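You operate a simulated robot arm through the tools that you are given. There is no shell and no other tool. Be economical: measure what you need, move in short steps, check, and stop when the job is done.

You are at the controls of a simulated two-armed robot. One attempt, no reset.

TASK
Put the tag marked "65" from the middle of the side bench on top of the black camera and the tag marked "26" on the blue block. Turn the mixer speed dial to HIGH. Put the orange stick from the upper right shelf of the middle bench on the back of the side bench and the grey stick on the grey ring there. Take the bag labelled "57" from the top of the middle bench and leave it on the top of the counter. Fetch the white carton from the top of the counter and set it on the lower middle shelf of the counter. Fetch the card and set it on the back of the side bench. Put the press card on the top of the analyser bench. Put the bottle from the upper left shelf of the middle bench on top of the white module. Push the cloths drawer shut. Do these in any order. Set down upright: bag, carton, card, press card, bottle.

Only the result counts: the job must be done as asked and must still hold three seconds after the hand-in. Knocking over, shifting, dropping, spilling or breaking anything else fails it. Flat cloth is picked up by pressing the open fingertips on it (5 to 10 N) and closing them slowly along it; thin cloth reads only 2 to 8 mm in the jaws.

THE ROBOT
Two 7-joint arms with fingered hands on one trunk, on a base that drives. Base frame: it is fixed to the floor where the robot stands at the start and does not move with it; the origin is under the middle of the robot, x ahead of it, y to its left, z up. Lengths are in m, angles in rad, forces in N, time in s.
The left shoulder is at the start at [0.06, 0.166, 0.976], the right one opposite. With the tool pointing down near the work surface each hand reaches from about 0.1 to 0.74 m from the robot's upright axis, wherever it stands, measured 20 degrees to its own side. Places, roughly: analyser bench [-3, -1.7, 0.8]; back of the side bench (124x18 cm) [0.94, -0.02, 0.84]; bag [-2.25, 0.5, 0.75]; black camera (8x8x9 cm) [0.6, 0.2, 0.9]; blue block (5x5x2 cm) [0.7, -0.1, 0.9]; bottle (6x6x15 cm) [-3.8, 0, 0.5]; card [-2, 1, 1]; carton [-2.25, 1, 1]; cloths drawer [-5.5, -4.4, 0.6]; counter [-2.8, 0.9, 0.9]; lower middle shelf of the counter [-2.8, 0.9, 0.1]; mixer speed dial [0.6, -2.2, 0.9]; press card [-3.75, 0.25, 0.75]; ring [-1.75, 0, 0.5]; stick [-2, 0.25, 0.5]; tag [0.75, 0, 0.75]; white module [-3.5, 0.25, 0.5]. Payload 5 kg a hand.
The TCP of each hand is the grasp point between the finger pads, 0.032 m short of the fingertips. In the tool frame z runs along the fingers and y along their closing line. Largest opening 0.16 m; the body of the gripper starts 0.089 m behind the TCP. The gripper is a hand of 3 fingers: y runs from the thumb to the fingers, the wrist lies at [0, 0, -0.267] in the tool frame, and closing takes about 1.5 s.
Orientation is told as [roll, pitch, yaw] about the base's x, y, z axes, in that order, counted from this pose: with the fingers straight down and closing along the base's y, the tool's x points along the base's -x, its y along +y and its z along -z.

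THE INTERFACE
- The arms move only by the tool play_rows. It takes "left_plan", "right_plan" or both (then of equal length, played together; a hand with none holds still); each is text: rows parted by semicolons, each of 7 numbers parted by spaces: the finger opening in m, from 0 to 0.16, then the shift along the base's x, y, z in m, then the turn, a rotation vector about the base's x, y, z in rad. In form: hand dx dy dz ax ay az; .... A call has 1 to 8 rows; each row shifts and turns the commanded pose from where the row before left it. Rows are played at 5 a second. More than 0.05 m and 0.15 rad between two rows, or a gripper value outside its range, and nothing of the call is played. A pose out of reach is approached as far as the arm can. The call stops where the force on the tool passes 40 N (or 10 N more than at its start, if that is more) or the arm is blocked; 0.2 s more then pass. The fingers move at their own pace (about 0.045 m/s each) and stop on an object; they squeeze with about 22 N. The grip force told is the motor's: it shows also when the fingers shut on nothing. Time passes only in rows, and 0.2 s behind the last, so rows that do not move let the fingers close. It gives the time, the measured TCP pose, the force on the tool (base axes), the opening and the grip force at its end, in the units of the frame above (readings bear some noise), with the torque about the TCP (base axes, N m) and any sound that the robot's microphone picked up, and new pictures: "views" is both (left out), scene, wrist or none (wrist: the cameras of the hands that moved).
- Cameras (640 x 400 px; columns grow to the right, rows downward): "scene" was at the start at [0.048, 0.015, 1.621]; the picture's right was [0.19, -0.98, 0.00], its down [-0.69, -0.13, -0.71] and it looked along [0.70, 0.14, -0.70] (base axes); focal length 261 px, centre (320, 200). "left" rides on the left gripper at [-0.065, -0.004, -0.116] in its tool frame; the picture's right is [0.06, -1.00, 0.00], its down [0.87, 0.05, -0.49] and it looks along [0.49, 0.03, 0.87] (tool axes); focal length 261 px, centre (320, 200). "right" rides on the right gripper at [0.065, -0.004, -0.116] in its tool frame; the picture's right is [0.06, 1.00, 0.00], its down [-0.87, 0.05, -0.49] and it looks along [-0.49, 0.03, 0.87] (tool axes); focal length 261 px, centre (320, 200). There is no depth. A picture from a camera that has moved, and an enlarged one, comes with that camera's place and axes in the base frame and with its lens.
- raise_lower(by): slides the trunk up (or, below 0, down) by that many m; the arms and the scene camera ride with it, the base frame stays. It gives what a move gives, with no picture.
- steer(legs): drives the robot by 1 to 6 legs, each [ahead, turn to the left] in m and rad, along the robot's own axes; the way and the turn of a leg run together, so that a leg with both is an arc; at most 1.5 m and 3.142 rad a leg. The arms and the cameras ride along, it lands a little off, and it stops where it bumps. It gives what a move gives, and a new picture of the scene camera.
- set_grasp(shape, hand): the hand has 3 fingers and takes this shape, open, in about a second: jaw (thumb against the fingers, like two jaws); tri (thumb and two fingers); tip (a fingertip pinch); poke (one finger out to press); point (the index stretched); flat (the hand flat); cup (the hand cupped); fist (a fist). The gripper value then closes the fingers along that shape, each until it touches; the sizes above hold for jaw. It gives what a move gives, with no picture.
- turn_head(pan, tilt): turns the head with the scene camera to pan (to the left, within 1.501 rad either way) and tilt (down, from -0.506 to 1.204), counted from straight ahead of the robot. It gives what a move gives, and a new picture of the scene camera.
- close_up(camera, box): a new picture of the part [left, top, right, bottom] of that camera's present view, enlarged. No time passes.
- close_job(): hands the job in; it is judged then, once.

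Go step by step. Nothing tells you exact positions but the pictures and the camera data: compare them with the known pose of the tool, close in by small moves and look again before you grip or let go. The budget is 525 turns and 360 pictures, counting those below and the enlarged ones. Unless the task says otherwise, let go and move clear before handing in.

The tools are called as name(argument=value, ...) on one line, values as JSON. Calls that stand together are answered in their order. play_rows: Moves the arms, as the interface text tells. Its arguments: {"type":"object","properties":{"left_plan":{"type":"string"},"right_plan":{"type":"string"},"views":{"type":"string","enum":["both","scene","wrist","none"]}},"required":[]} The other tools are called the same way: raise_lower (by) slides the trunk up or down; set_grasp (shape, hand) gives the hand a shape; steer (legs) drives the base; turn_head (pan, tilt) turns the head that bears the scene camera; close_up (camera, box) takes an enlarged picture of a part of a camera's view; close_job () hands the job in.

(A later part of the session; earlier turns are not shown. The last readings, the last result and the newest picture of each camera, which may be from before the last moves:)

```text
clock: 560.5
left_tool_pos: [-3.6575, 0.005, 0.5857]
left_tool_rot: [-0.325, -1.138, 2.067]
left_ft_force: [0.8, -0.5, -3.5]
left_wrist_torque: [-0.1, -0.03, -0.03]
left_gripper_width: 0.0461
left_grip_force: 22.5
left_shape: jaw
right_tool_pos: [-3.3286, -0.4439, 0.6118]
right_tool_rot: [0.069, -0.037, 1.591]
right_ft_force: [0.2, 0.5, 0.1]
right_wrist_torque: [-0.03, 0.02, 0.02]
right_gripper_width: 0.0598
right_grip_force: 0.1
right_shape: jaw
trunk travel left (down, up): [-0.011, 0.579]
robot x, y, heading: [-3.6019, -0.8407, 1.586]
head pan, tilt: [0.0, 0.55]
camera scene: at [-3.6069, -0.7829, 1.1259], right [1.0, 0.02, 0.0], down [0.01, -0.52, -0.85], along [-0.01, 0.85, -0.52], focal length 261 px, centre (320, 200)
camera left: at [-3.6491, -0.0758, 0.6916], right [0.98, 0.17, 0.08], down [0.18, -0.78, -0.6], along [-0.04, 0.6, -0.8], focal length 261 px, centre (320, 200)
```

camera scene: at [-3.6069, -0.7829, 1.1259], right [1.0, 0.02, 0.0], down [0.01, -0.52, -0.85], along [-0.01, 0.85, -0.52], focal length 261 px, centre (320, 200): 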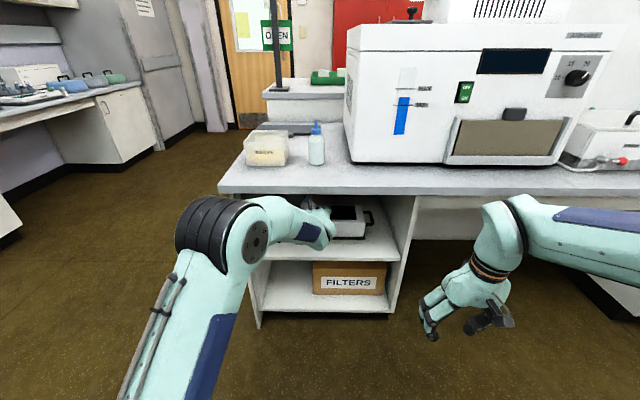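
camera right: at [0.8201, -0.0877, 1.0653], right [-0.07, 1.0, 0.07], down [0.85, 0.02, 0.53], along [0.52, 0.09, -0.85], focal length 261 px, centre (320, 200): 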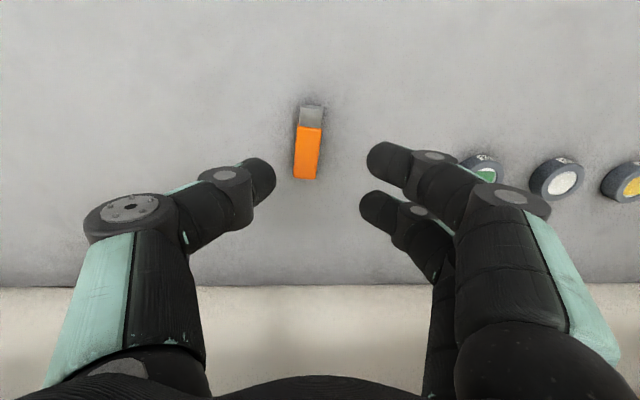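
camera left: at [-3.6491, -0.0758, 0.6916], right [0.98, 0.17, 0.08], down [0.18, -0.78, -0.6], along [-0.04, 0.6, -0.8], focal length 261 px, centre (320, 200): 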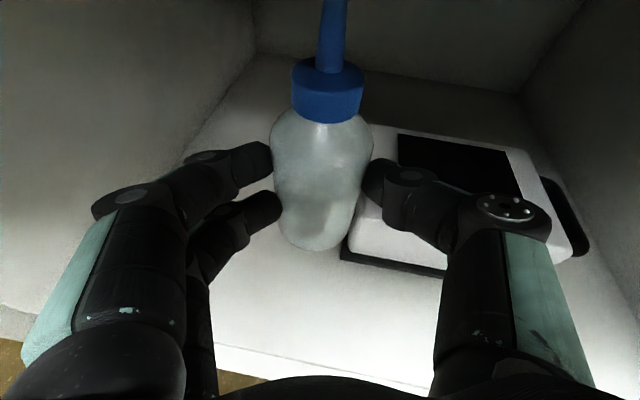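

play_rows(left_plan="0 0.03 0 0.004 0 0 0; 0 0.03 0 0.003 0 0 0; 0 0.03 0 0 0 0 0; 0 0.03 0 0 0 0 0; 0 0.008 0 0 0 0 0; 0 0 0 0 0 0 0", views="none")

steer(legs=[[0.07, 0]])

play_rows(left_plan="0 0 0.015 0 0 0 0; 0 0 0.015 0 0 0 0; 0 0 0 0 0 0 0", views="wrist")

```text
clock: 562.0
left_tool_pos: [-3.5268, 0.0049, 0.593]
left_tool_rot: [-0.324, -1.137, 2.068]
left_ft_force: [0.5, -0.5, -3.7]
left_wrist_torque: [-0.11, 0.01, 0.0]
left_gripper_width: 0.046
left_grip_force: 22.1
left_shape: jaw
right_tool_pos: [-3.3265, -0.4443, 0.6111]
right_tool_rot: [0.068, -0.036, 1.591]
right_ft_force: [-0.7, 0.1, -0.7]
right_wrist_torque: [0.0, -0.02, 0.03]
right_gripper_width: 0.0595
right_grip_force: 0.0
right_shape: jaw
trunk travel left (down, up): [-0.011, 0.579]
robot x, y, heading: [-3.6063, -0.8472, 1.591]
head pan, tilt: [0.0, 0.55]
```

```text
clock: 562.8
left_tool_pos: [-3.525, 0.0168, 0.5904]
left_tool_rot: [-0.328, -1.129, 2.073]
left_ft_force: [-0.2, -1.0, -2.7]
left_wrist_torque: [-0.05, -0.01, -0.05]
left_gripper_width: 0.0458
left_grip_force: 22.1
left_shape: jaw
right_tool_pos: [-3.3277, -0.4267, 0.6104]
right_tool_rot: [0.067, -0.036, 1.593]
right_ft_force: [0.3, -0.6, 0.8]
right_wrist_torque: [0.04, 0.02, 0.03]
right_gripper_width: 0.0595
right_grip_force: 0.0
right_shape: jaw
trunk travel left (down, up): [-0.011, 0.579]
robot x, y, heading: [-3.6055, -0.8249, 1.585]
head pan, tilt: [0.0, 0.55]
stopped in leg 1: the force on the tool passed its limit at 250 N (the readings are from after the stop); the commanded pose is now the measured one
camera scene: at [-3.6074, -0.765, 1.1256], right [1.0, 0.02, 0.0], down [0.01, -0.52, -0.85], along [-0.01, 0.85, -0.52], focal length 261 px, centre (320, 200)
```

scene: 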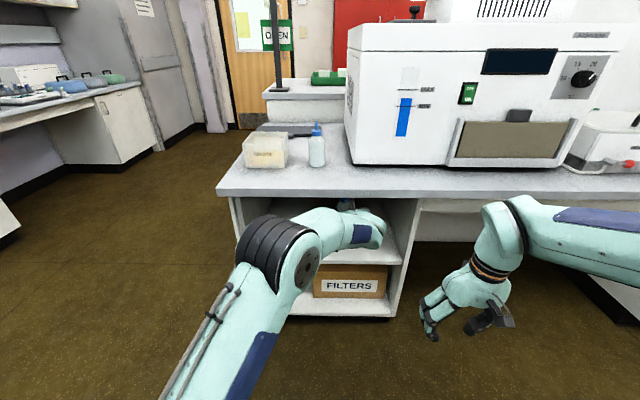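

```text
clock: 563.2
left_tool_pos: [-3.5182, 0.0234, 0.5766]
left_tool_rot: [-0.32, -1.107, 2.061]
left_ft_force: [-0.3, -0.1, -3.4]
left_wrist_torque: [0.05, 0.0, 0.01]
left_gripper_width: 0.0461
left_grip_force: 22.5
left_shape: jaw
right_tool_pos: [-3.3278, -0.4278, 0.6121]
right_tool_rot: [0.069, -0.034, 1.591]
right_ft_force: [-1.1, -0.6, 0.7]
right_wrist_torque: [0.01, 0.01, 0.01]
right_gripper_width: 0.0595
right_grip_force: 0.2
right_shape: jaw
trunk travel left (down, up): [-0.011, 0.579]
robot x, y, heading: [-3.6045, -0.8272, 1.59]
head pan, tilt: [0.0, 0.55]
stopped in row 2 (left hand): the force on the tool passed its limit at 192 N (the readings are from after the stop); the commanded pose is now the measured one
camera left: at [-3.512, -0.0546, 0.6856], right [0.98, 0.17, 0.08], down [0.19, -0.79, -0.58], along [-0.03, 0.58, -0.81], focal length 261 px, centre (320, 200)
```

left: 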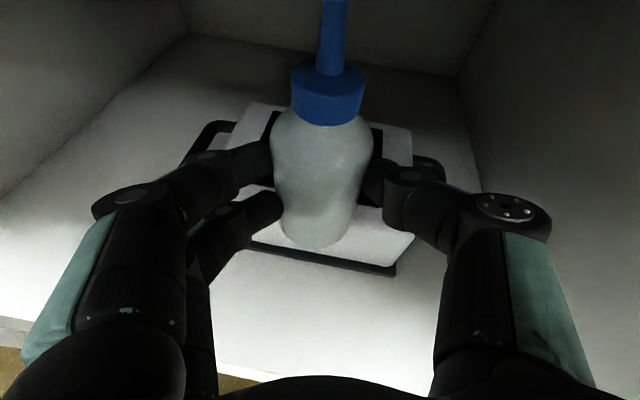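

The hand hit the bench lip because it's too high. I set the bottle down on the shelf in front of the module to re-grasp with a flatter hand.

play_rows(left_plan="0 0 -0.015 0 0.015 0 0; 0 0 -0.015 0 0.015 0 0; 0 0 0 -0.03 0 0 0; 0 0 0 -0.03 0 0 0; 0 0 0 -0.018 0 0 0; 0 0 0 0 0 0 0", views="wrist")

```text
clock: 564.6
left_tool_pos: [-3.5175, -0.0069, 0.4979]
left_tool_rot: [-0.349, -1.136, 2.09]
left_ft_force: [1.0, -0.5, -3.2]
left_wrist_torque: [-0.09, 0.0, -0.02]
left_gripper_width: 0.0456
left_grip_force: 21.9
left_shape: jaw
right_tool_pos: [-3.3282, -0.427, 0.6113]
right_tool_rot: [0.069, -0.033, 1.593]
right_ft_force: [-0.3, 0.1, -0.7]
right_wrist_torque: [0.03, -0.04, 0.01]
right_gripper_width: 0.0597
right_grip_force: 0.1
right_shape: jaw
trunk travel left (down, up): [-0.011, 0.579]
robot x, y, heading: [-3.6012, -0.8282, 1.589]
head pan, tilt: [0.0, 0.55]
camera left: at [-3.5125, -0.0879, 0.6047], right [0.98, 0.17, 0.09], down [0.19, -0.78, -0.6], along [-0.03, 0.61, -0.79], focal length 261 px, centre (320, 200)
```

left: 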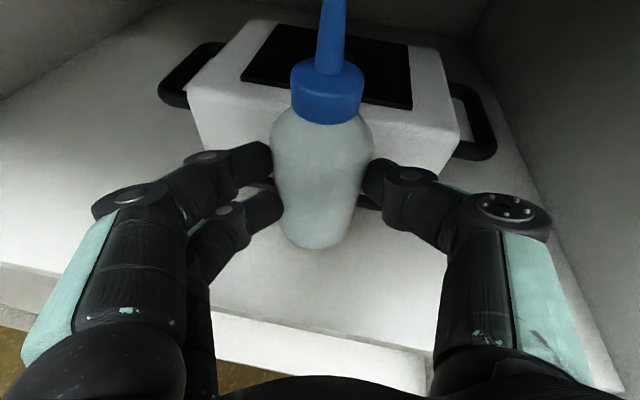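

play_rows(left_plan="0 0 0 -0.005 0 0 0; 0 0 0 -0.003 0 0 0; 0 0 0 -0.003 0 0 0; 0 0 0 0 0 0 0", views="none")

```text
clock: 565.6
left_tool_pos: [-3.5195, -0.0066, 0.4887]
left_tool_rot: [-0.353, -1.133, 2.092]
left_ft_force: [0.4, -0.9, -3.6]
left_wrist_torque: [-0.1, -0.01, 0.02]
left_gripper_width: 0.0459
left_grip_force: 22.6
left_shape: jaw
right_tool_pos: [-3.3275, -0.4284, 0.6115]
right_tool_rot: [0.068, -0.032, 1.592]
right_ft_force: [0.0, 0.3, 0.6]
right_wrist_torque: [0.03, -0.01, 0.03]
right_gripper_width: 0.0599
right_grip_force: 0.1
right_shape: jaw
trunk travel left (down, up): [-0.011, 0.579]
robot x, y, heading: [-3.6041, -0.8277, 1.589]
head pan, tilt: [0.0, 0.55]
```

play_rows(left_plan="0 0 0 -0.002 0 0 0; 0 0 0 -0.002 0 0 0; 0 0 0 -0.002 0 0 0; 0 0 0 0 0 0 0", views="none")

```text
clock: 566.6
left_tool_pos: [-3.5173, -0.0059, 0.4866]
left_tool_rot: [-0.36, -1.142, 2.098]
left_ft_force: [0.2, 3.3, 18.2]
left_wrist_torque: [0.27, 0.34, -0.06]
left_gripper_width: 0.0459
left_grip_force: 22.6
left_shape: jaw
right_tool_pos: [-3.3279, -0.4279, 0.6113]
right_tool_rot: [0.067, -0.037, 1.593]
right_ft_force: [-1.0, -0.5, 0.2]
right_wrist_torque: [0.0, -0.02, -0.02]
right_gripper_width: 0.0595
right_grip_force: 0.0
right_shape: jaw
trunk travel left (down, up): [-0.011, 0.579]
robot x, y, heading: [-3.6052, -0.8258, 1.592]
head pan, tilt: [0.0, 0.55]
```

play_rows(left_plan="0.065 0 0 0.001 0 0 0; 0.08 0 0 0 0 0 0; 0.085 0 0 0 0 0 0; 0.085 0.003 -0.04 0.004 0 0 0; 0.085 0.004 -0.04 0 0 0 0; 0.085 0.004 -0.035 0 0.1 0.07 -0.02; 0.085 0 0 -0.01 0.13 0.045 0.0; 0.085 0 0 -0.01 0.08 0.0 0.0", views="wrist")

```text
clock: 568.4
left_tool_pos: [-3.5065, -0.1225, 0.4673]
left_tool_rot: [-0.787, -1.454, 2.501]
left_ft_force: [1.0, 0.0, 1.2]
left_wrist_torque: [-0.01, 0.04, -0.02]
left_gripper_width: 0.0845
left_grip_force: 0.1
left_shape: jaw
right_tool_pos: [-3.3277, -0.428, 0.611]
right_tool_rot: [0.068, -0.035, 1.591]
right_ft_force: [-0.1, -0.1, -0.6]
right_wrist_torque: [0.05, 0.02, 0.01]
right_gripper_width: 0.0595
right_grip_force: 0.1
right_shape: jaw
trunk travel left (down, up): [-0.011, 0.579]
robot x, y, heading: [-3.6065, -0.8286, 1.589]
head pan, tilt: [0.0, 0.55]
camera left: at [-3.4922, -0.2315, 0.5429], right [0.99, 0.14, 0.02], down [0.1, -0.55, -0.83], along [-0.1, 0.82, -0.56], focal length 261 px, centre (320, 200)
```

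left: 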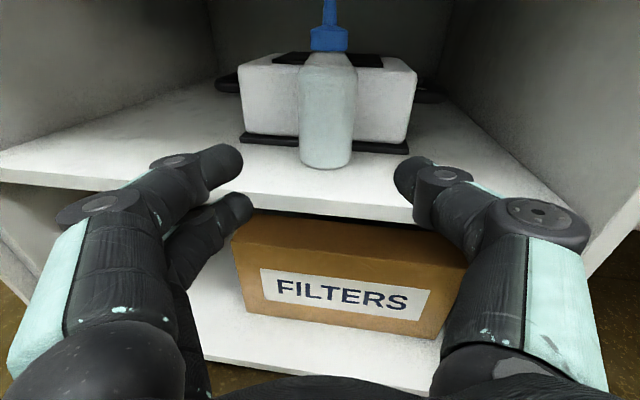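

play_rows(left_plan="0.085 -0.003 0.04 0.002 0 0 0; 0.085 -0.003 0.04 0.001 0 0 0; 0.085 -0.003 0.038 0 0 0 0; 0.06 0 0 0 0 0 0; 0 0 0 0 0 0 0; 0 0 0 0 0 0 0; 0 0 0 0 0 0 0; 0 0 0 0 0 0 0", views="wrist")

```text
clock: 570.2
left_tool_pos: [-3.5166, -0.0037, 0.4699]
left_tool_rot: [-0.777, -1.452, 2.488]
left_ft_force: [-0.4, 0.2, -0.1]
left_wrist_torque: [-0.01, 0.06, 0.0]
left_gripper_width: 0.0475
left_grip_force: 22.3
left_shape: jaw
right_tool_pos: [-3.3276, -0.4281, 0.6119]
right_tool_rot: [0.067, -0.034, 1.594]
right_ft_force: [-0.6, -0.6, 0.7]
right_wrist_torque: [0.01, 0.01, 0.01]
right_gripper_width: 0.0597
right_grip_force: 0.1
right_shape: jaw
trunk travel left (down, up): [-0.011, 0.579]
robot x, y, heading: [-3.6012, -0.8292, 1.587]
head pan, tilt: [0.0, 0.55]
camera left: at [-3.5013, -0.1136, 0.5454], right [0.99, 0.14, 0.02], down [0.1, -0.56, -0.83], along [-0.1, 0.82, -0.56], focal length 261 px, centre (320, 200)
```

left: 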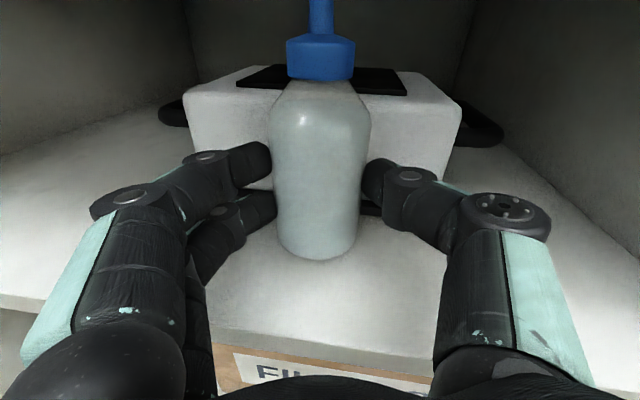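

play_rows(left_plan="0 0 0 0.03 0 0 0; 0 0 0 0.03 0 0 0; 0 0 0 0.03 0 0 0; 0 0 0 0.018 0 0 0; 0 0 0 0 0 0 0", views="wrist")

```text
clock: 571.4
left_tool_pos: [-3.516, -0.0034, 0.5784]
left_tool_rot: [-0.771, -1.451, 2.486]
left_ft_force: [-1.0, -0.3, -2.5]
left_wrist_torque: [-0.11, -0.03, -0.01]
left_gripper_width: 0.0477
left_grip_force: 22.1
left_shape: jaw
right_tool_pos: [-3.3273, -0.4301, 0.6112]
right_tool_rot: [0.068, -0.034, 1.592]
right_ft_force: [0.9, 0.8, 0.6]
right_wrist_torque: [0.03, -0.03, 0.01]
right_gripper_width: 0.0597
right_grip_force: 0.0
right_shape: jaw
trunk travel left (down, up): [-0.011, 0.579]
robot x, y, heading: [-3.6019, -0.8269, 1.588]
head pan, tilt: [0.0, 0.55]
camera left: at [-3.5007, -0.1129, 0.6543], right [0.99, 0.14, 0.02], down [0.1, -0.56, -0.83], along [-0.1, 0.82, -0.56], focal length 261 px, centre (320, 200)
```

left: 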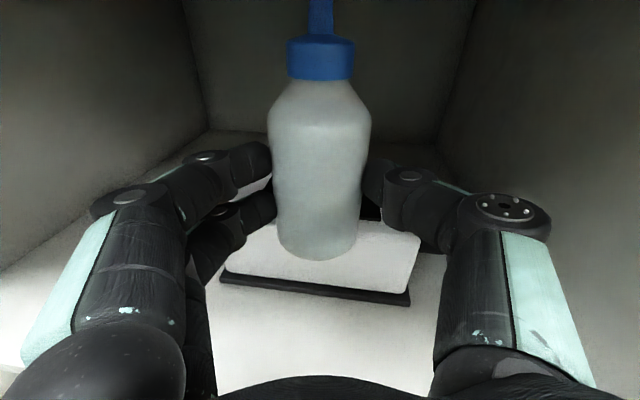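

play_rows(left_plan="0 -0.003 0.03 0 0 0 0; 0 -0.003 0.03 0 0 0 0; 0 -0.003 0.03 0 0 0 0; 0 0 0.013 0 0 0 0; 0 0 0 0 0 0 0", views="wrist")

```text
clock: 572.6
left_tool_pos: [-3.5251, 0.0987, 0.5784]
left_tool_rot: [-0.773, -1.453, 2.487]
left_ft_force: [-0.3, 0.0, -2.9]
left_wrist_torque: [-0.1, -0.04, 0.04]
left_gripper_width: 0.0476
left_grip_force: 22.2
left_shape: jaw
right_tool_pos: [-3.3284, -0.4278, 0.6109]
right_tool_rot: [0.068, -0.035, 1.591]
right_ft_force: [0.7, 0.0, 0.4]
right_wrist_torque: [-0.01, 0.01, 0.04]
right_gripper_width: 0.0596
right_grip_force: 0.0
right_shape: jaw
trunk travel left (down, up): [-0.011, 0.579]
robot x, y, heading: [-3.6081, -0.8271, 1.597]
head pan, tilt: [0.0, 0.55]
camera left: at [-3.5094, -0.0105, 0.6534], right [0.99, 0.14, 0.02], down [0.1, -0.56, -0.83], along [-0.1, 0.82, -0.56], focal length 261 px, centre (320, 200)
```

left: 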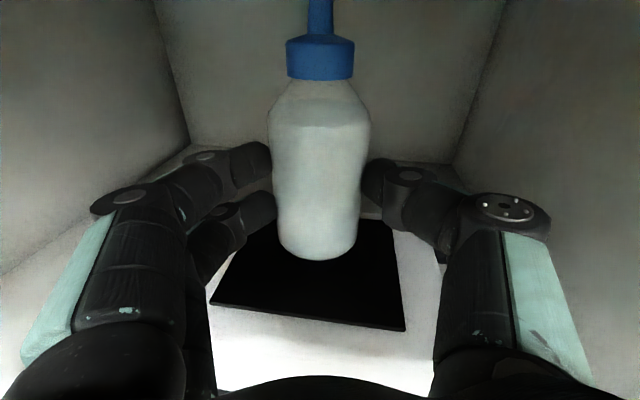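

Centred over the module. I lower to contact.

play_rows(left_plan="0 0 0.004 -0.008 0 0 0; 0 0 0 -0.004 0 0 0; 0 0 0 -0.003 0 0 0; 0 0 0 0 0 0 0", views="none")

```text
clock: 573.6
left_tool_pos: [-3.5242, 0.1029, 0.5643]
left_tool_rot: [-0.775, -1.453, 2.49]
left_ft_force: [-0.2, -0.4, -2.7]
left_wrist_torque: [-0.11, -0.05, 0.0]
left_gripper_width: 0.0473
left_grip_force: 21.7
left_shape: jaw
right_tool_pos: [-3.3273, -0.4279, 0.611]
right_tool_rot: [0.068, -0.037, 1.593]
right_ft_force: [0.2, -0.3, 0.6]
right_wrist_torque: [0.04, 0.0, 0.02]
right_gripper_width: 0.0595
right_grip_force: 0.1
right_shape: jaw
trunk travel left (down, up): [-0.011, 0.579]
robot x, y, heading: [-3.6017, -0.8275, 1.589]
head pan, tilt: [0.0, 0.55]
```

play_rows(left_plan="0 0 0 -0.003 0 0 0; 0 0 0 -0.002 0 0 0; 0 0 0 -0.002 0 0 0; 0 0 0 0 0 0 0", views="none")

```text
clock: 574.6
left_tool_pos: [-3.5246, 0.1037, 0.5587]
left_tool_rot: [-0.795, -1.454, 2.511]
left_ft_force: [0.3, 0.2, 5.5]
left_wrist_torque: [0.04, 0.08, 0.04]
left_gripper_width: 0.0474
left_grip_force: 22.1
left_shape: jaw
right_tool_pos: [-3.3278, -0.4276, 0.6116]
right_tool_rot: [0.068, -0.035, 1.591]
right_ft_force: [-0.2, -0.2, -0.8]
right_wrist_torque: [0.03, 0.02, -0.02]
right_gripper_width: 0.0596
right_grip_force: 0.0
right_shape: jaw
trunk travel left (down, up): [-0.011, 0.579]
robot x, y, heading: [-3.6057, -0.8247, 1.591]
head pan, tilt: [0.0, 0.55]
```

Contact. I open and back straight out.

play_rows(left_plan="0.06 0 0 0.001 0 0 0; 0.075 0 0 0.001 0 0 0; 0.085 0 0 0 0 0 0; 0.085 0.005 -0.04 0 0 0 0; 0.085 0.005 -0.04 0 0 0 0; 0.085 0.005 -0.04 0 0 0 0; 0.085 0.005 -0.04 0 0 0 0; 0.085 0.005 -0.04 0 0 0 0", views="wrist")

```text
clock: 576.4
left_tool_pos: [-3.5003, -0.0971, 0.5595]
left_tool_rot: [-0.777, -1.45, 2.493]
left_ft_force: [-0.2, 0.5, -0.3]
left_wrist_torque: [0.02, -0.02, 0.0]
left_gripper_width: 0.0844
left_grip_force: 0.0
left_shape: jaw
right_tool_pos: [-3.3277, -0.4275, 0.6112]
right_tool_rot: [0.07, -0.036, 1.592]
right_ft_force: [0.1, 0.9, 0.2]
right_wrist_torque: [-0.05, 0.02, -0.01]
right_gripper_width: 0.0597
right_grip_force: 0.1
right_shape: jaw
trunk travel left (down, up): [-0.011, 0.579]
robot x, y, heading: [-3.6038, -0.8254, 1.593]
head pan, tilt: [0.0, 0.55]
camera left: at [-3.4848, -0.206, 0.6341], right [0.99, 0.14, 0.02], down [0.1, -0.56, -0.83], along [-0.11, 0.82, -0.56], focal length 261 px, centre (320, 200)
```

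left: 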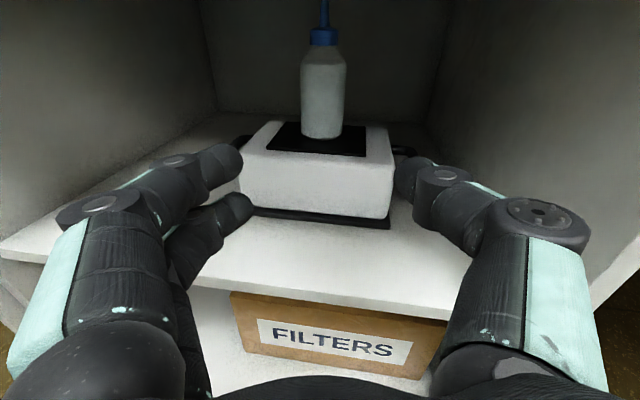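

The bottle stands on the white module. Last is the cloths drawer: I retract, raise, and head toward [-5.5, -4.4].

play_rows(left_plan="0.085 0 -0.04 0 -0.12 0 0; 0.085 0 -0.04 0 -0.12 0 0; 0.085 0 -0.04 0 -0.12 0 0; 0.085 -0.01 -0.04 0 -0.12 0 0; 0.085 -0.01 -0.03 0 -0.12 0 0; 0.085 -0.01 0 0 -0.12 0 0; 0.085 -0.01 0 0 -0.12 0 0; 0.085 -0.01 0 0 -0.12 0 0", views="none")

raise_lower(by=0.4)

steer(legs=[[0, 1.571], [0.9, 0]])

```text
clock: 578.2
left_tool_pos: [-3.5498, -0.2863, 0.5593]
left_tool_rot: [0.083, -0.533, 1.68]
left_ft_force: [-0.3, -0.4, 0.1]
left_wrist_torque: [-0.02, 0.02, 0.03]
left_gripper_width: 0.0844
left_grip_force: 0.1
left_shape: jaw
right_tool_pos: [-3.3283, -0.4287, 0.6113]
right_tool_rot: [0.068, -0.036, 1.592]
right_ft_force: [0.3, -1.8, 0.6]
right_wrist_torque: [0.0, 0.01, 0.0]
right_gripper_width: 0.0595
right_grip_force: 0.0
right_shape: jaw
trunk travel left (down, up): [-0.011, 0.579]
robot x, y, heading: [-3.6071, -0.825, 1.591]
head pan, tilt: [0.0, 0.55]
```

```text
clock: 582.1
left_tool_pos: [-3.5508, -0.2857, 0.9594]
left_tool_rot: [0.084, -0.535, 1.683]
left_ft_force: [0.8, -0.3, 0.0]
left_wrist_torque: [-0.02, -0.01, 0.01]
left_gripper_width: 0.0844
left_grip_force: 0.1
left_shape: jaw
right_tool_pos: [-3.3287, -0.4277, 1.0114]
right_tool_rot: [0.066, -0.034, 1.592]
right_ft_force: [0.1, 0.5, 0.0]
right_wrist_torque: [0.0, 0.01, 0.01]
right_gripper_width: 0.0594
right_grip_force: 0.0
right_shape: jaw
trunk travel left (down, up): [-0.411, 0.179]
robot x, y, heading: [-3.602, -0.8291, 1.588]
head pan, tilt: [0.0, 0.55]
```

```text
clock: 590.8
left_tool_pos: [-5.0485, -0.8153, 0.96]
left_tool_rot: [0.084, -0.536, -3.014]
left_ft_force: [-0.3, -0.2, -0.5]
left_wrist_torque: [0.0, -0.01, -0.01]
left_gripper_width: 0.0844
left_grip_force: 0.0
left_shape: jaw
right_tool_pos: [-4.9113, -0.5898, 1.0119]
right_tool_rot: [0.069, -0.034, -3.104]
right_ft_force: [-0.1, 0.6, 0.6]
right_wrist_torque: [-0.02, 0.01, 0.01]
right_gripper_width: 0.0592
right_grip_force: 0.0
right_shape: jaw
trunk travel left (down, up): [-0.411, 0.179]
robot x, y, heading: [-4.5063, -0.8564, -3.099]
head pan, tilt: [0.0, 0.55]
camera scene: at [-4.5687, -0.8614, 1.5259], right [-0.04, 1.0, 0.0], down [0.52, 0.02, -0.85], along [-0.85, -0.03, -0.52], focal length 261 px, centre (320, 200)
```

scene: 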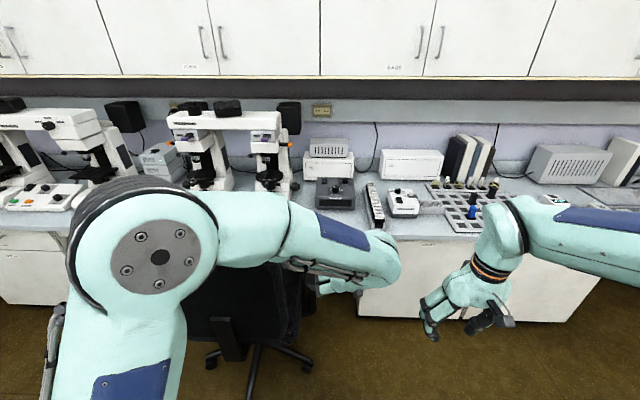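

I retract the hands to pass between the chair and the analyser bench.

play_rows(left_plan="0.085 0.04 -0.01 0.02 0 0 0; 0.085 0.04 -0.01 0.02 0 0 0; 0.085 0.04 -0.01 0.02 0 0 0; 0.085 0.04 -0.01 0.02 0 0 0; 0.085 0.03 -0.01 0.02 0 0 0", right_plan="0.06 0.03 0 0.02 0 0 0; 0.06 0.03 0 0.02 0 0 0; 0.06 0.02 0 0.02 0 0 0; 0.06 0 0 0.02 0 0 0; 0.06 0 0 0.02 0 0 0", views="none")

steer(legs=[[0.1, 0], [0, 1.528]])

```text
clock: 592.0
left_tool_pos: [-4.8563, -0.8665, 1.0591]
left_tool_rot: [0.082, -0.535, -3.014]
left_ft_force: [0.2, -0.5, -0.1]
left_wrist_torque: [0.0, -0.02, 0.0]
left_gripper_width: 0.0843
left_grip_force: 0.0
left_shape: jaw
right_tool_pos: [-4.8295, -0.5904, 1.1117]
right_tool_rot: [0.069, -0.035, -3.103]
right_ft_force: [0.1, -1.0, -0.6]
right_wrist_torque: [0.01, 0.01, 0.0]
right_gripper_width: 0.0598
right_grip_force: 0.0
right_shape: jaw
trunk travel left (down, up): [-0.411, 0.179]
robot x, y, heading: [-4.506, -0.8581, -3.105]
head pan, tilt: [0.0, 0.55]
```

```text
clock: 597.0
left_tool_pos: [-4.6126, -1.2136, 1.0593]
left_tool_rot: [0.082, -0.536, -1.484]
left_ft_force: [0.3, -0.1, 0.0]
left_wrist_torque: [0.03, 0.0, 0.06]
left_gripper_width: 0.0845
left_grip_force: 0.2
left_shape: jaw
right_tool_pos: [-4.8886, -1.1754, 1.1107]
right_tool_rot: [0.068, -0.035, -1.572]
right_ft_force: [0.6, -0.2, 0.0]
right_wrist_torque: [0.01, -0.01, 0.01]
right_gripper_width: 0.0595
right_grip_force: 0.1
right_shape: jaw
trunk travel left (down, up): [-0.411, 0.179]
robot x, y, heading: [-4.6067, -0.8623, -1.579]
head pan, tilt: [0.0, 0.55]
camera scene: at [-4.6085, -0.923, 1.5259], right [-1.0, 0.0, 0.0], down [0.0, 0.52, -0.85], along [0.0, -0.85, -0.52], focal length 261 px, centre (320, 200)
```

scene: 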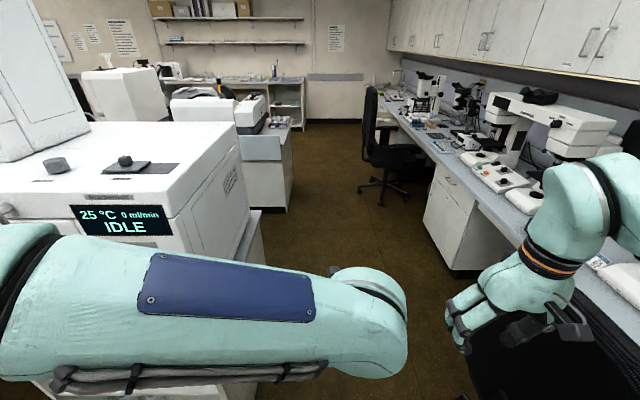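

close_up(camera="scene", box=[330, 60, 490, 220])

```text
2.50 times, centred on (410, 140) of scene
camera zoom: at [-4.6085, -0.923, 1.5259], right [-1.0, 0.0, 0.0], down [0.0, 0.52, -0.85], along [0.0, -0.85, -0.52], focal length 652 px, centre (95, 350)
```

zoom: 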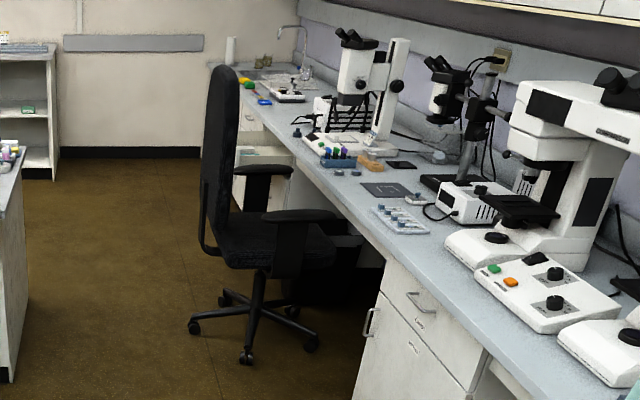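

The cloths drawer is beyond the second chair, around y -4.4. I tuck the right hand in and drive down the corridor.

play_rows(right_plan="0.06 0.03 0.01 0.02 0 0 0; 0.06 0.03 0.01 0.02 0 0 0; 0.06 0.03 0.01 0.02 0 0 0; 0.06 0.02 0 0 0 0 0", views="none")

steer(legs=[[1.1, -0.045], [1.1, 0.05]])

```text
clock: 598.0
left_tool_pos: [-4.6144, -1.2135, 1.0592]
left_tool_rot: [0.082, -0.535, -1.484]
left_ft_force: [-0.8, 0.3, -0.3]
left_wrist_torque: [-0.03, -0.01, 0.01]
left_gripper_width: 0.0846
left_grip_force: 0.0
left_shape: jaw
right_tool_pos: [-4.7775, -1.146, 1.1702]
right_tool_rot: [0.068, -0.034, -1.573]
right_ft_force: [0.8, 0.2, -0.4]
right_wrist_torque: [-0.01, 0.07, 0.03]
right_gripper_width: 0.0595
right_grip_force: 0.1
right_shape: jaw
trunk travel left (down, up): [-0.411, 0.179]
robot x, y, heading: [-4.6045, -0.8634, -1.57]
head pan, tilt: [0.0, 0.55]
```

```text
clock: 608.9
left_tool_pos: [-4.6667, -3.412, 1.059]
left_tool_rot: [0.084, -0.535, -1.476]
left_ft_force: [0.2, 0.2, 0.6]
left_wrist_torque: [0.01, 0.01, 0.01]
left_gripper_width: 0.0847
left_grip_force: 0.1
left_shape: jaw
right_tool_pos: [-4.8321, -3.3457, 1.1704]
right_tool_rot: [0.069, -0.035, -1.566]
right_ft_force: [0.0, -0.4, -0.3]
right_wrist_torque: [0.02, 0.02, -0.05]
right_gripper_width: 0.0596
right_grip_force: 0.0
right_shape: jaw
trunk travel left (down, up): [-0.411, 0.179]
robot x, y, heading: [-4.6614, -3.0619, -1.569]
head pan, tilt: [0.0, 0.55]
camera scene: at [-4.6638, -3.121, 1.5259], right [-1.0, 0.0, 0.0], down [0.0, 0.52, -0.85], along [0.0, -0.85, -0.52], focal length 261 px, centre (320, 200)
```

scene: 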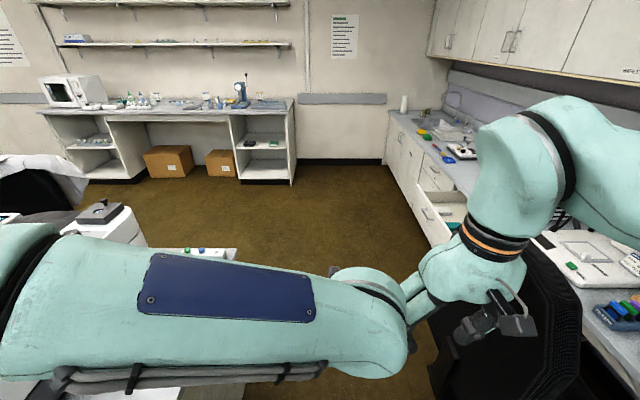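

raise_lower(by=0.17)

steer(legs=[[1.3, 0]])

```text
clock: 610.8
left_tool_pos: [-4.6675, -3.4117, 1.2291]
left_tool_rot: [0.083, -0.536, -1.476]
left_ft_force: [-0.1, -0.2, -0.4]
left_wrist_torque: [0.01, -0.01, -0.02]
left_gripper_width: 0.0846
left_grip_force: 0.0
left_shape: jaw
right_tool_pos: [-4.8313, -3.3448, 1.3404]
right_tool_rot: [0.068, -0.035, -1.566]
right_ft_force: [-0.3, 1.0, -0.8]
right_wrist_torque: [0.0, 0.0, -0.04]
right_gripper_width: 0.0595
right_grip_force: 0.1
right_shape: jaw
trunk travel left (down, up): [-0.581, 0.009]
robot x, y, heading: [-4.6623, -3.0608, -1.568]
head pan, tilt: [0.0, 0.55]
```

```text
clock: 617.3
left_tool_pos: [-4.6664, -4.7108, 1.2293]
left_tool_rot: [0.085, -0.536, -1.482]
left_ft_force: [0.1, -0.7, 0.2]
left_wrist_torque: [-0.02, -0.02, -0.02]
left_gripper_width: 0.0843
left_grip_force: 0.1
left_shape: jaw
right_tool_pos: [-4.8319, -4.6425, 1.34]
right_tool_rot: [0.068, -0.036, -1.571]
right_ft_force: [0.1, 0.4, -0.2]
right_wrist_torque: [0.0, -0.02, -0.01]
right_gripper_width: 0.0594
right_grip_force: 0.1
right_shape: jaw
trunk travel left (down, up): [-0.581, 0.009]
robot x, y, heading: [-4.6606, -4.3586, -1.576]
head pan, tilt: [0.0, 0.55]
camera scene: at [-4.6625, -4.4201, 1.6959], right [-1.0, 0.0, 0.0], down [0.0, 0.52, -0.85], along [0.0, -0.85, -0.52], focal length 261 px, centre (320, 200)
```

scene: 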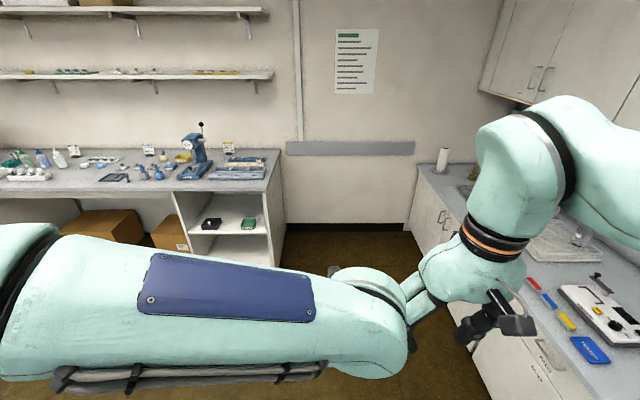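

steer(legs=[[0, -1.566]])

turn_head(pan=0.0, tilt=0.75)

```text
clock: 621.6
left_tool_pos: [-5.0108, -4.358, 1.2282]
left_tool_rot: [0.084, -0.535, -3.04]
left_ft_force: [-0.8, 0.2, -0.5]
left_wrist_torque: [0.01, 0.02, -0.01]
left_gripper_width: 0.0846
left_grip_force: 0.1
left_shape: jaw
right_tool_pos: [-4.9446, -4.1916, 1.3397]
right_tool_rot: [0.067, -0.035, -3.129]
right_ft_force: [-0.1, 0.1, -0.5]
right_wrist_torque: [-0.01, 0.03, -0.01]
right_gripper_width: 0.0596
right_grip_force: 0.0
right_shape: jaw
trunk travel left (down, up): [-0.581, 0.009]
robot x, y, heading: [-4.6556, -4.3535, -3.133]
head pan, tilt: [0.0, 0.55]
camera scene: at [-4.722, -4.3602, 1.6959], right [-0.01, 1.0, 0.0], down [0.52, 0.01, -0.85], along [-0.85, -0.01, -0.52], focal length 261 px, centre (320, 200)
```

scene: 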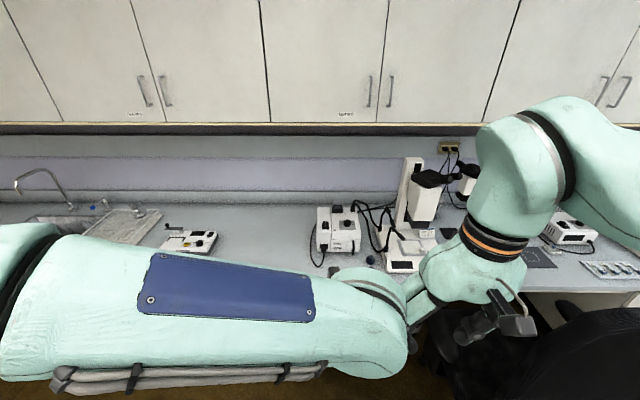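

```text
clock: 622.4
left_tool_pos: [-5.011, -4.3568, 1.2303]
left_tool_rot: [0.083, -0.535, -3.042]
left_ft_force: [-0.2, 0.5, -0.1]
left_wrist_torque: [-0.02, 0.01, 0.03]
left_gripper_width: 0.0843
left_grip_force: 0.0
left_shape: jaw
right_tool_pos: [-4.9458, -4.1913, 1.3411]
right_tool_rot: [0.068, -0.034, -3.131]
right_ft_force: [-0.5, -0.5, 0.7]
right_wrist_torque: [-0.03, 0.03, 0.02]
right_gripper_width: 0.0595
right_grip_force: 0.0
right_shape: jaw
trunk travel left (down, up): [-0.581, 0.009]
robot x, y, heading: [-4.6587, -4.3595, -3.132]
head pan, tilt: [0.0, 0.75]
camera scene: at [-4.7152, -4.3603, 1.6786], right [-0.01, 1.0, 0.0], down [0.68, 0.01, -0.73], along [-0.73, -0.01, -0.68], focal length 261 px, centre (320, 200)
```

scene: 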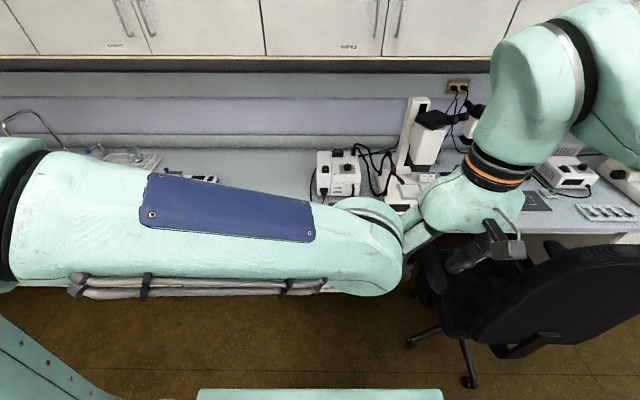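

play_rows(left_plan="0.085 0.0 -0.045 0.01 0.0 0.13 0; 0.085 0.0 -0.045 0.01 0 0.13 0; 0.085 0 -0.045 0.01 0 0.13 0; 0.085 0 -0.045 0 0 0.13 0; 0.085 0 -0.045 0 0 0 0; 0.085 0 -0.045 0 0 0 0; 0.085 0 -0.03 0 0 0 0", views="scene")

```text
clock: 624.0
left_tool_pos: [-5.0357, -4.6147, 1.3436]
left_tool_rot: [-0.021, -1.063, -2.994]
left_ft_force: [-1.7, -5.1, -0.9]
left_wrist_torque: [0.19, 0.06, -0.34]
left_gripper_width: 0.0849
left_grip_force: 0.0
left_shape: jaw
left hand out of reach, approached as far as the arm can: row 3, 4, 5, 6
right_tool_pos: [-4.9442, -4.1903, 1.341]
right_tool_rot: [0.068, -0.038, -3.129]
right_ft_force: [0.1, -0.5, 0.4]
right_wrist_torque: [0.02, 0.02, -0.04]
right_gripper_width: 0.0595
right_grip_force: 0.0
right_shape: jaw
trunk travel left (down, up): [-0.581, 0.009]
robot x, y, heading: [-4.6585, -4.3597, -3.129]
head pan, tilt: [0.0, 0.75]
camera scene: at [-4.7132, -4.3594, 1.6786], right [-0.01, 1.0, 0.0], down [0.68, 0.01, -0.73], along [-0.73, -0.01, -0.68], focal length 261 px, centre (320, 200)
```

scene: 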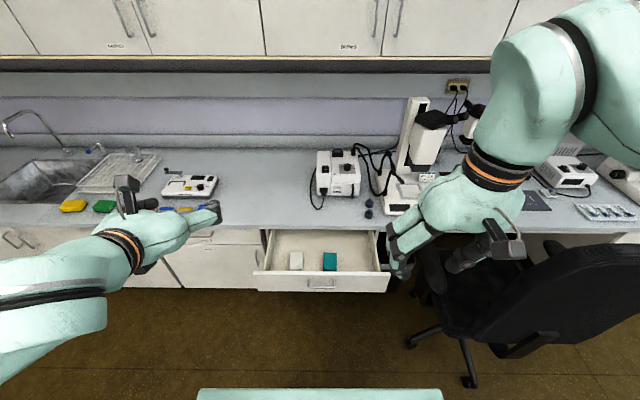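

The drawer is open about 10 cm in front of me, with its front panel at about [-5.31, -4.365, 0.62]. I back off a bit, lift the right arm clear of the chair, and lower the trunk to push with the left hand.

steer(legs=[[-0.15, 0]])

play_rows(right_plan="0.06 0.02 -0.03 0.03 0 0 0; 0.06 0.02 -0.03 0.03 0 0 0; 0.06 0.02 -0.03 0.03 0 0 0; 0.06 0 0 0 0 0 0; 0.06 0 0 0 0 0 0", left_plan="0.0 0 -0.02 -0.03 0 0 0; 0.0 0 0 -0.03 0 0 0; 0 0 0 -0.04 0 0 0; 0 0 0 -0.04 0 0 0; 0 0 0 0 0 0 0", views="none")

raise_lower(by=-0.25)

```text
clock: 625.3
left_tool_pos: [-4.8853, -4.6247, 1.34]
left_tool_rot: [-0.019, -1.052, -2.963]
left_ft_force: [0.3, 0.1, 0.3]
left_wrist_torque: [0.01, 0.03, 0.02]
left_gripper_width: 0.0851
left_grip_force: 0.1
left_shape: jaw
right_tool_pos: [-4.7938, -4.1909, 1.3405]
right_tool_rot: [0.067, -0.037, -3.127]
right_ft_force: [0.5, -0.7, -0.7]
right_wrist_torque: [0.03, 0.09, -0.01]
right_gripper_width: 0.0597
right_grip_force: 0.0
right_shape: jaw
trunk travel left (down, up): [-0.581, 0.009]
robot x, y, heading: [-4.5077, -4.3581, -3.129]
head pan, tilt: [0.0, 0.75]
camera scene: at [-4.5624, -4.3587, 1.6786], right [-0.01, 1.0, 0.0], down [0.68, 0.01, -0.73], along [-0.73, -0.01, -0.68], focal length 261 px, centre (320, 200)
```

scene: 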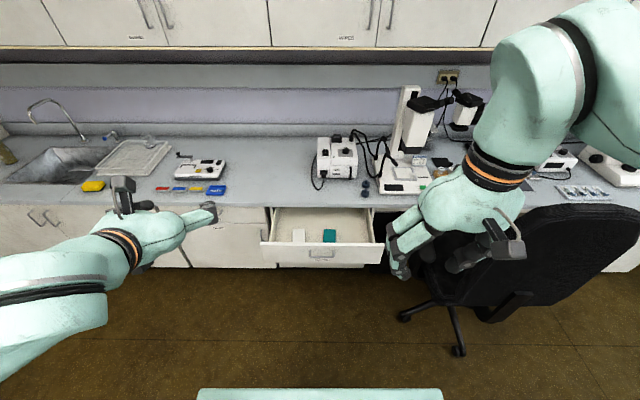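

```text
clock: 626.5
left_tool_pos: [-4.9352, -4.6592, 1.3153]
left_tool_rot: [-0.02, -1.048, -2.962]
left_ft_force: [-0.3, 0.0, -0.5]
left_wrist_torque: [-0.01, 0.02, 0.02]
left_gripper_width: 0.0
left_grip_force: 5.2
left_shape: jaw
left hand out of reach, approached as far as the arm can: row 1, 2, 3, 4
right_tool_pos: [-4.7342, -4.2792, 1.4318]
right_tool_rot: [0.068, -0.037, -3.128]
right_ft_force: [-0.3, 0.1, -0.6]
right_wrist_torque: [0.0, 0.04, -0.04]
right_gripper_width: 0.0598
right_grip_force: 0.1
right_shape: jaw
trunk travel left (down, up): [-0.581, 0.009]
robot x, y, heading: [-4.5107, -4.3566, -3.131]
head pan, tilt: [0.0, 0.75]
```

```text
clock: 629.1
left_tool_pos: [-4.9344, -4.6593, 1.0639]
left_tool_rot: [-0.02, -1.047, -2.964]
left_ft_force: [-0.2, 0.1, -0.3]
left_wrist_torque: [0.01, -0.03, -0.04]
left_gripper_width: 0.0
left_grip_force: 21.8
left_shape: jaw
right_tool_pos: [-4.7357, -4.2792, 1.1828]
right_tool_rot: [0.067, -0.034, -3.126]
right_ft_force: [-0.9, -0.4, 0.0]
right_wrist_torque: [0.03, -0.01, -0.01]
right_gripper_width: 0.0596
right_grip_force: 0.1
right_shape: jaw
trunk travel left (down, up): [-0.331, 0.259]
robot x, y, heading: [-4.5085, -4.3585, -3.131]
head pan, tilt: [0.0, 0.75]
```

play_rows(left_plan="0 0 0.02 -0.045 0 0 0; 0 0 0.02 -0.045 0 0 0; 0 0 0.02 -0.045 0 0 0; 0 0 0.02 -0.045 0 0 0; 0 0 0.025 -0.04 0 0 0; 0 0 0.025 -0.04 0 0 0; 0 -0.02 0.025 -0.03 0 0 0; 0 -0.02 0.025 -0.03 0 0 0", views="scene")

```text
clock: 630.9
left_tool_pos: [-5.089, -4.4676, 0.8602]
left_tool_rot: [-0.018, -1.049, -2.967]
left_ft_force: [0.5, 0.7, 0.1]
left_wrist_torque: [0.0, 0.02, -0.03]
left_gripper_width: 0.0
left_grip_force: 21.8
left_shape: jaw
left hand out of reach, approached as far as the arm can: row 1, 2, 3, 4, 5, 6
right_tool_pos: [-4.7359, -4.2781, 1.1811]
right_tool_rot: [0.069, -0.035, -3.128]
right_ft_force: [0.2, -0.5, 0.5]
right_wrist_torque: [0.03, -0.02, 0.04]
right_gripper_width: 0.0598
right_grip_force: 0.0
right_shape: jaw
trunk travel left (down, up): [-0.331, 0.259]
robot x, y, heading: [-4.5073, -4.3568, -3.129]
head pan, tilt: [0.0, 0.75]
camera scene: at [-4.5651, -4.3581, 1.4286], right [-0.01, 1.0, 0.0], down [0.68, 0.01, -0.73], along [-0.73, -0.01, -0.68], focal length 261 px, centre (320, 200)
```

scene: 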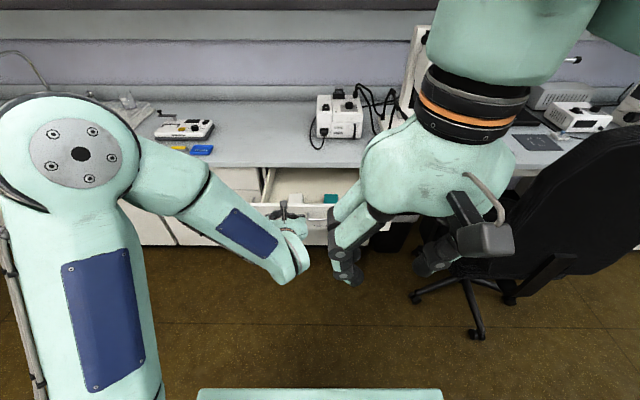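

play_rows(left_plan="0 0 0.02 -0.04 0 0 0; 0 0 0.02 -0.04 0 0 0; 0 0 0.02 -0.04 0 0 0; 0 0 0.015 -0.03 0 0 0; 0 0 0 0 0 0 0", views="none")

```text
clock: 632.1
left_tool_pos: [-5.0882, -4.3931, 0.7095]
left_tool_rot: [-0.019, -1.048, -2.963]
left_ft_force: [-0.9, -0.4, -0.2]
left_wrist_torque: [0.0, -0.02, 0.01]
left_gripper_width: 0.0
left_grip_force: 21.8
left_shape: jaw
right_tool_pos: [-4.734, -4.279, 1.1808]
right_tool_rot: [0.067, -0.035, -3.127]
right_ft_force: [-1.2, -0.4, -0.2]
right_wrist_torque: [0.01, -0.02, 0.0]
right_gripper_width: 0.0598
right_grip_force: 0.0
right_shape: jaw
trunk travel left (down, up): [-0.331, 0.259]
robot x, y, heading: [-4.509, -4.3558, -3.129]
head pan, tilt: [0.0, 0.75]
```

play_rows(left_plan="0 -0.03 0.005 -0.015 0 0 0; 0 -0.03 0.005 0 0 0 0; 0 -0.03 0 0 0 0 0; 0 -0.03 0 0 0 0 0; 0 0 0 0 0 0 0", views="both")

```text
clock: 633.3
left_tool_pos: [-5.2088, -4.3825, 0.6943]
left_tool_rot: [-0.015, -1.047, -2.965]
left_ft_force: [0.2, -0.6, -0.7]
left_wrist_torque: [0.03, 0.01, -0.03]
left_gripper_width: 0.0001
left_grip_force: 21.7
left_shape: jaw
right_tool_pos: [-4.7343, -4.279, 1.1809]
right_tool_rot: [0.068, -0.034, -3.129]
right_ft_force: [0.2, 0.1, 0.3]
right_wrist_torque: [-0.01, 0.02, 0.0]
right_gripper_width: 0.0596
right_grip_force: 0.1
right_shape: jaw
trunk travel left (down, up): [-0.331, 0.259]
robot x, y, heading: [-4.5105, -4.3566, -3.125]
head pan, tilt: [0.0, 0.75]
camera scene: at [-4.5648, -4.3585, 1.4286], right [-0.01, 1.0, 0.0], down [0.68, 0.01, -0.73], along [-0.73, -0.01, -0.68], focal length 261 px, centre (320, 200)
camera left: at [-5.1418, -4.3696, 0.8085], right [-0.13, 0.99, -0.05], down [0.86, 0.09, -0.51], along [-0.5, -0.1, -0.86], focal length 261 px, centre (320, 200)
```

scene: 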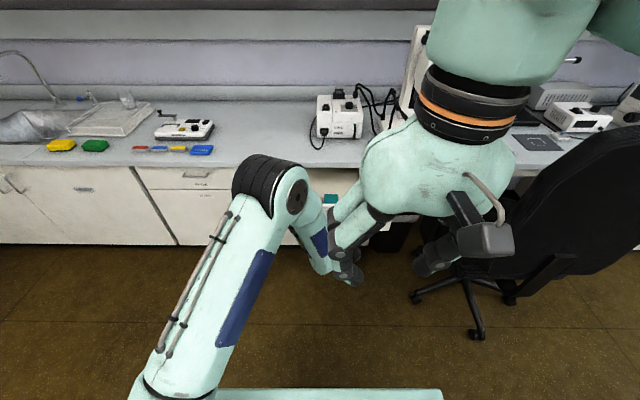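
left: 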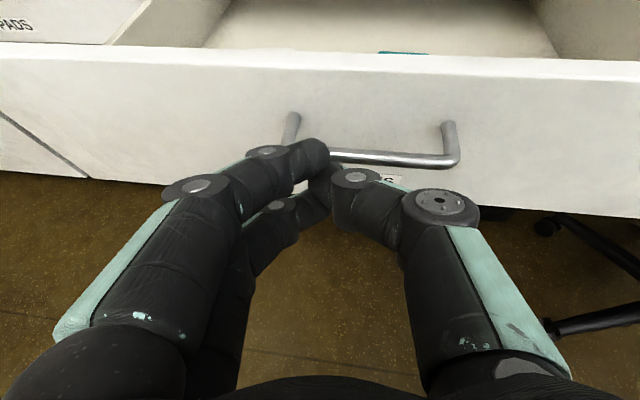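

I shift left of the handle and push the panel.

play_rows(left_plan="0 0 -0.035 -0.008 0 0 0; 0 0 -0.035 -0.008 0 0 0; 0 -0.03 0 0 0 0 0; 0 -0.02 0 0 0 0 0; 0 -0.02 0 0 0 0 0; 0 -0.02 0 0 0 0 0; 0 0 0 0 0 0 0", views="wrist")

```text
clock: 634.9
left_tool_pos: [-5.2998, -4.4512, 0.6788]
left_tool_rot: [-0.019, -1.047, -2.962]
left_ft_force: [0.3, -0.1, -0.3]
left_wrist_torque: [-0.02, -0.02, 0.0]
left_gripper_width: 0.0
left_grip_force: 21.8
left_shape: jaw
right_tool_pos: [-4.7342, -4.2784, 1.1801]
right_tool_rot: [0.069, -0.034, -3.126]
right_ft_force: [0.4, 0.0, 0.6]
right_wrist_torque: [0.0, 0.01, 0.03]
right_gripper_width: 0.0597
right_grip_force: 0.1
right_shape: jaw
trunk travel left (down, up): [-0.331, 0.259]
robot x, y, heading: [-4.5068, -4.3576, -3.127]
head pan, tilt: [0.0, 0.75]
camera left: at [-5.2319, -4.4388, 0.7929], right [-0.13, 0.99, -0.04], down [0.86, 0.09, -0.51], along [-0.5, -0.1, -0.86], focal length 261 px, centre (320, 200)
```

left: 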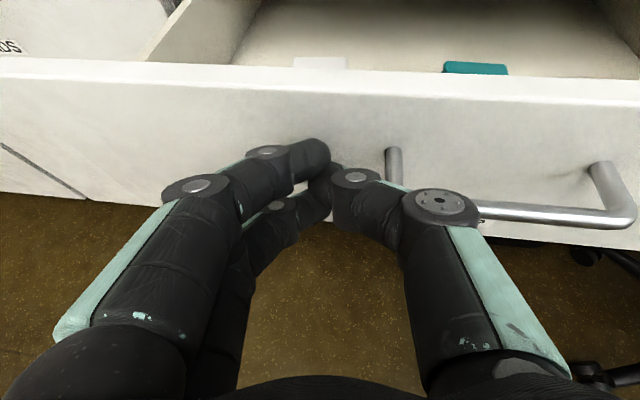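

The drawer appears to be moving. I keep pushing until it stops.

play_rows(left_plan="0 -0.02 0 0 0 0 0; 0 -0.02 0 0 0 0 0; 0 -0.02 0 0 0 0 0; 0 -0.02 0 0 0 0 0; 0 0 0 0 0 0 0", views="wrist")

```text
clock: 636.1
left_tool_pos: [-5.3791, -4.4523, 0.679]
left_tool_rot: [-0.018, -1.046, -2.963]
left_ft_force: [0.3, -0.2, -0.2]
left_wrist_torque: [0.04, -0.04, 0.0]
left_gripper_width: 0.0
left_grip_force: 21.7
left_shape: jaw
right_tool_pos: [-4.7351, -4.2788, 1.1804]
right_tool_rot: [0.069, -0.035, -3.127]
right_ft_force: [-0.3, 0.7, 1.0]
right_wrist_torque: [-0.03, 0.01, -0.01]
right_gripper_width: 0.0597
right_grip_force: 0.1
right_shape: jaw
trunk travel left (down, up): [-0.331, 0.259]
robot x, y, heading: [-4.5088, -4.3564, -3.125]
head pan, tilt: [0.0, 0.75]
camera left: at [-5.312, -4.4392, 0.7932], right [-0.13, 0.99, -0.04], down [0.86, 0.09, -0.51], along [-0.5, -0.1, -0.86], focal length 261 px, centre (320, 200)
```

left: 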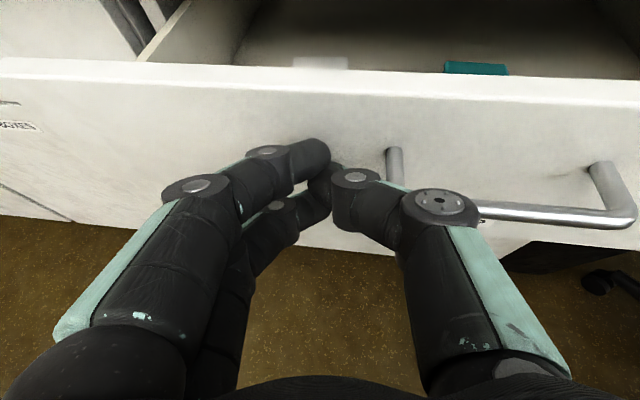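

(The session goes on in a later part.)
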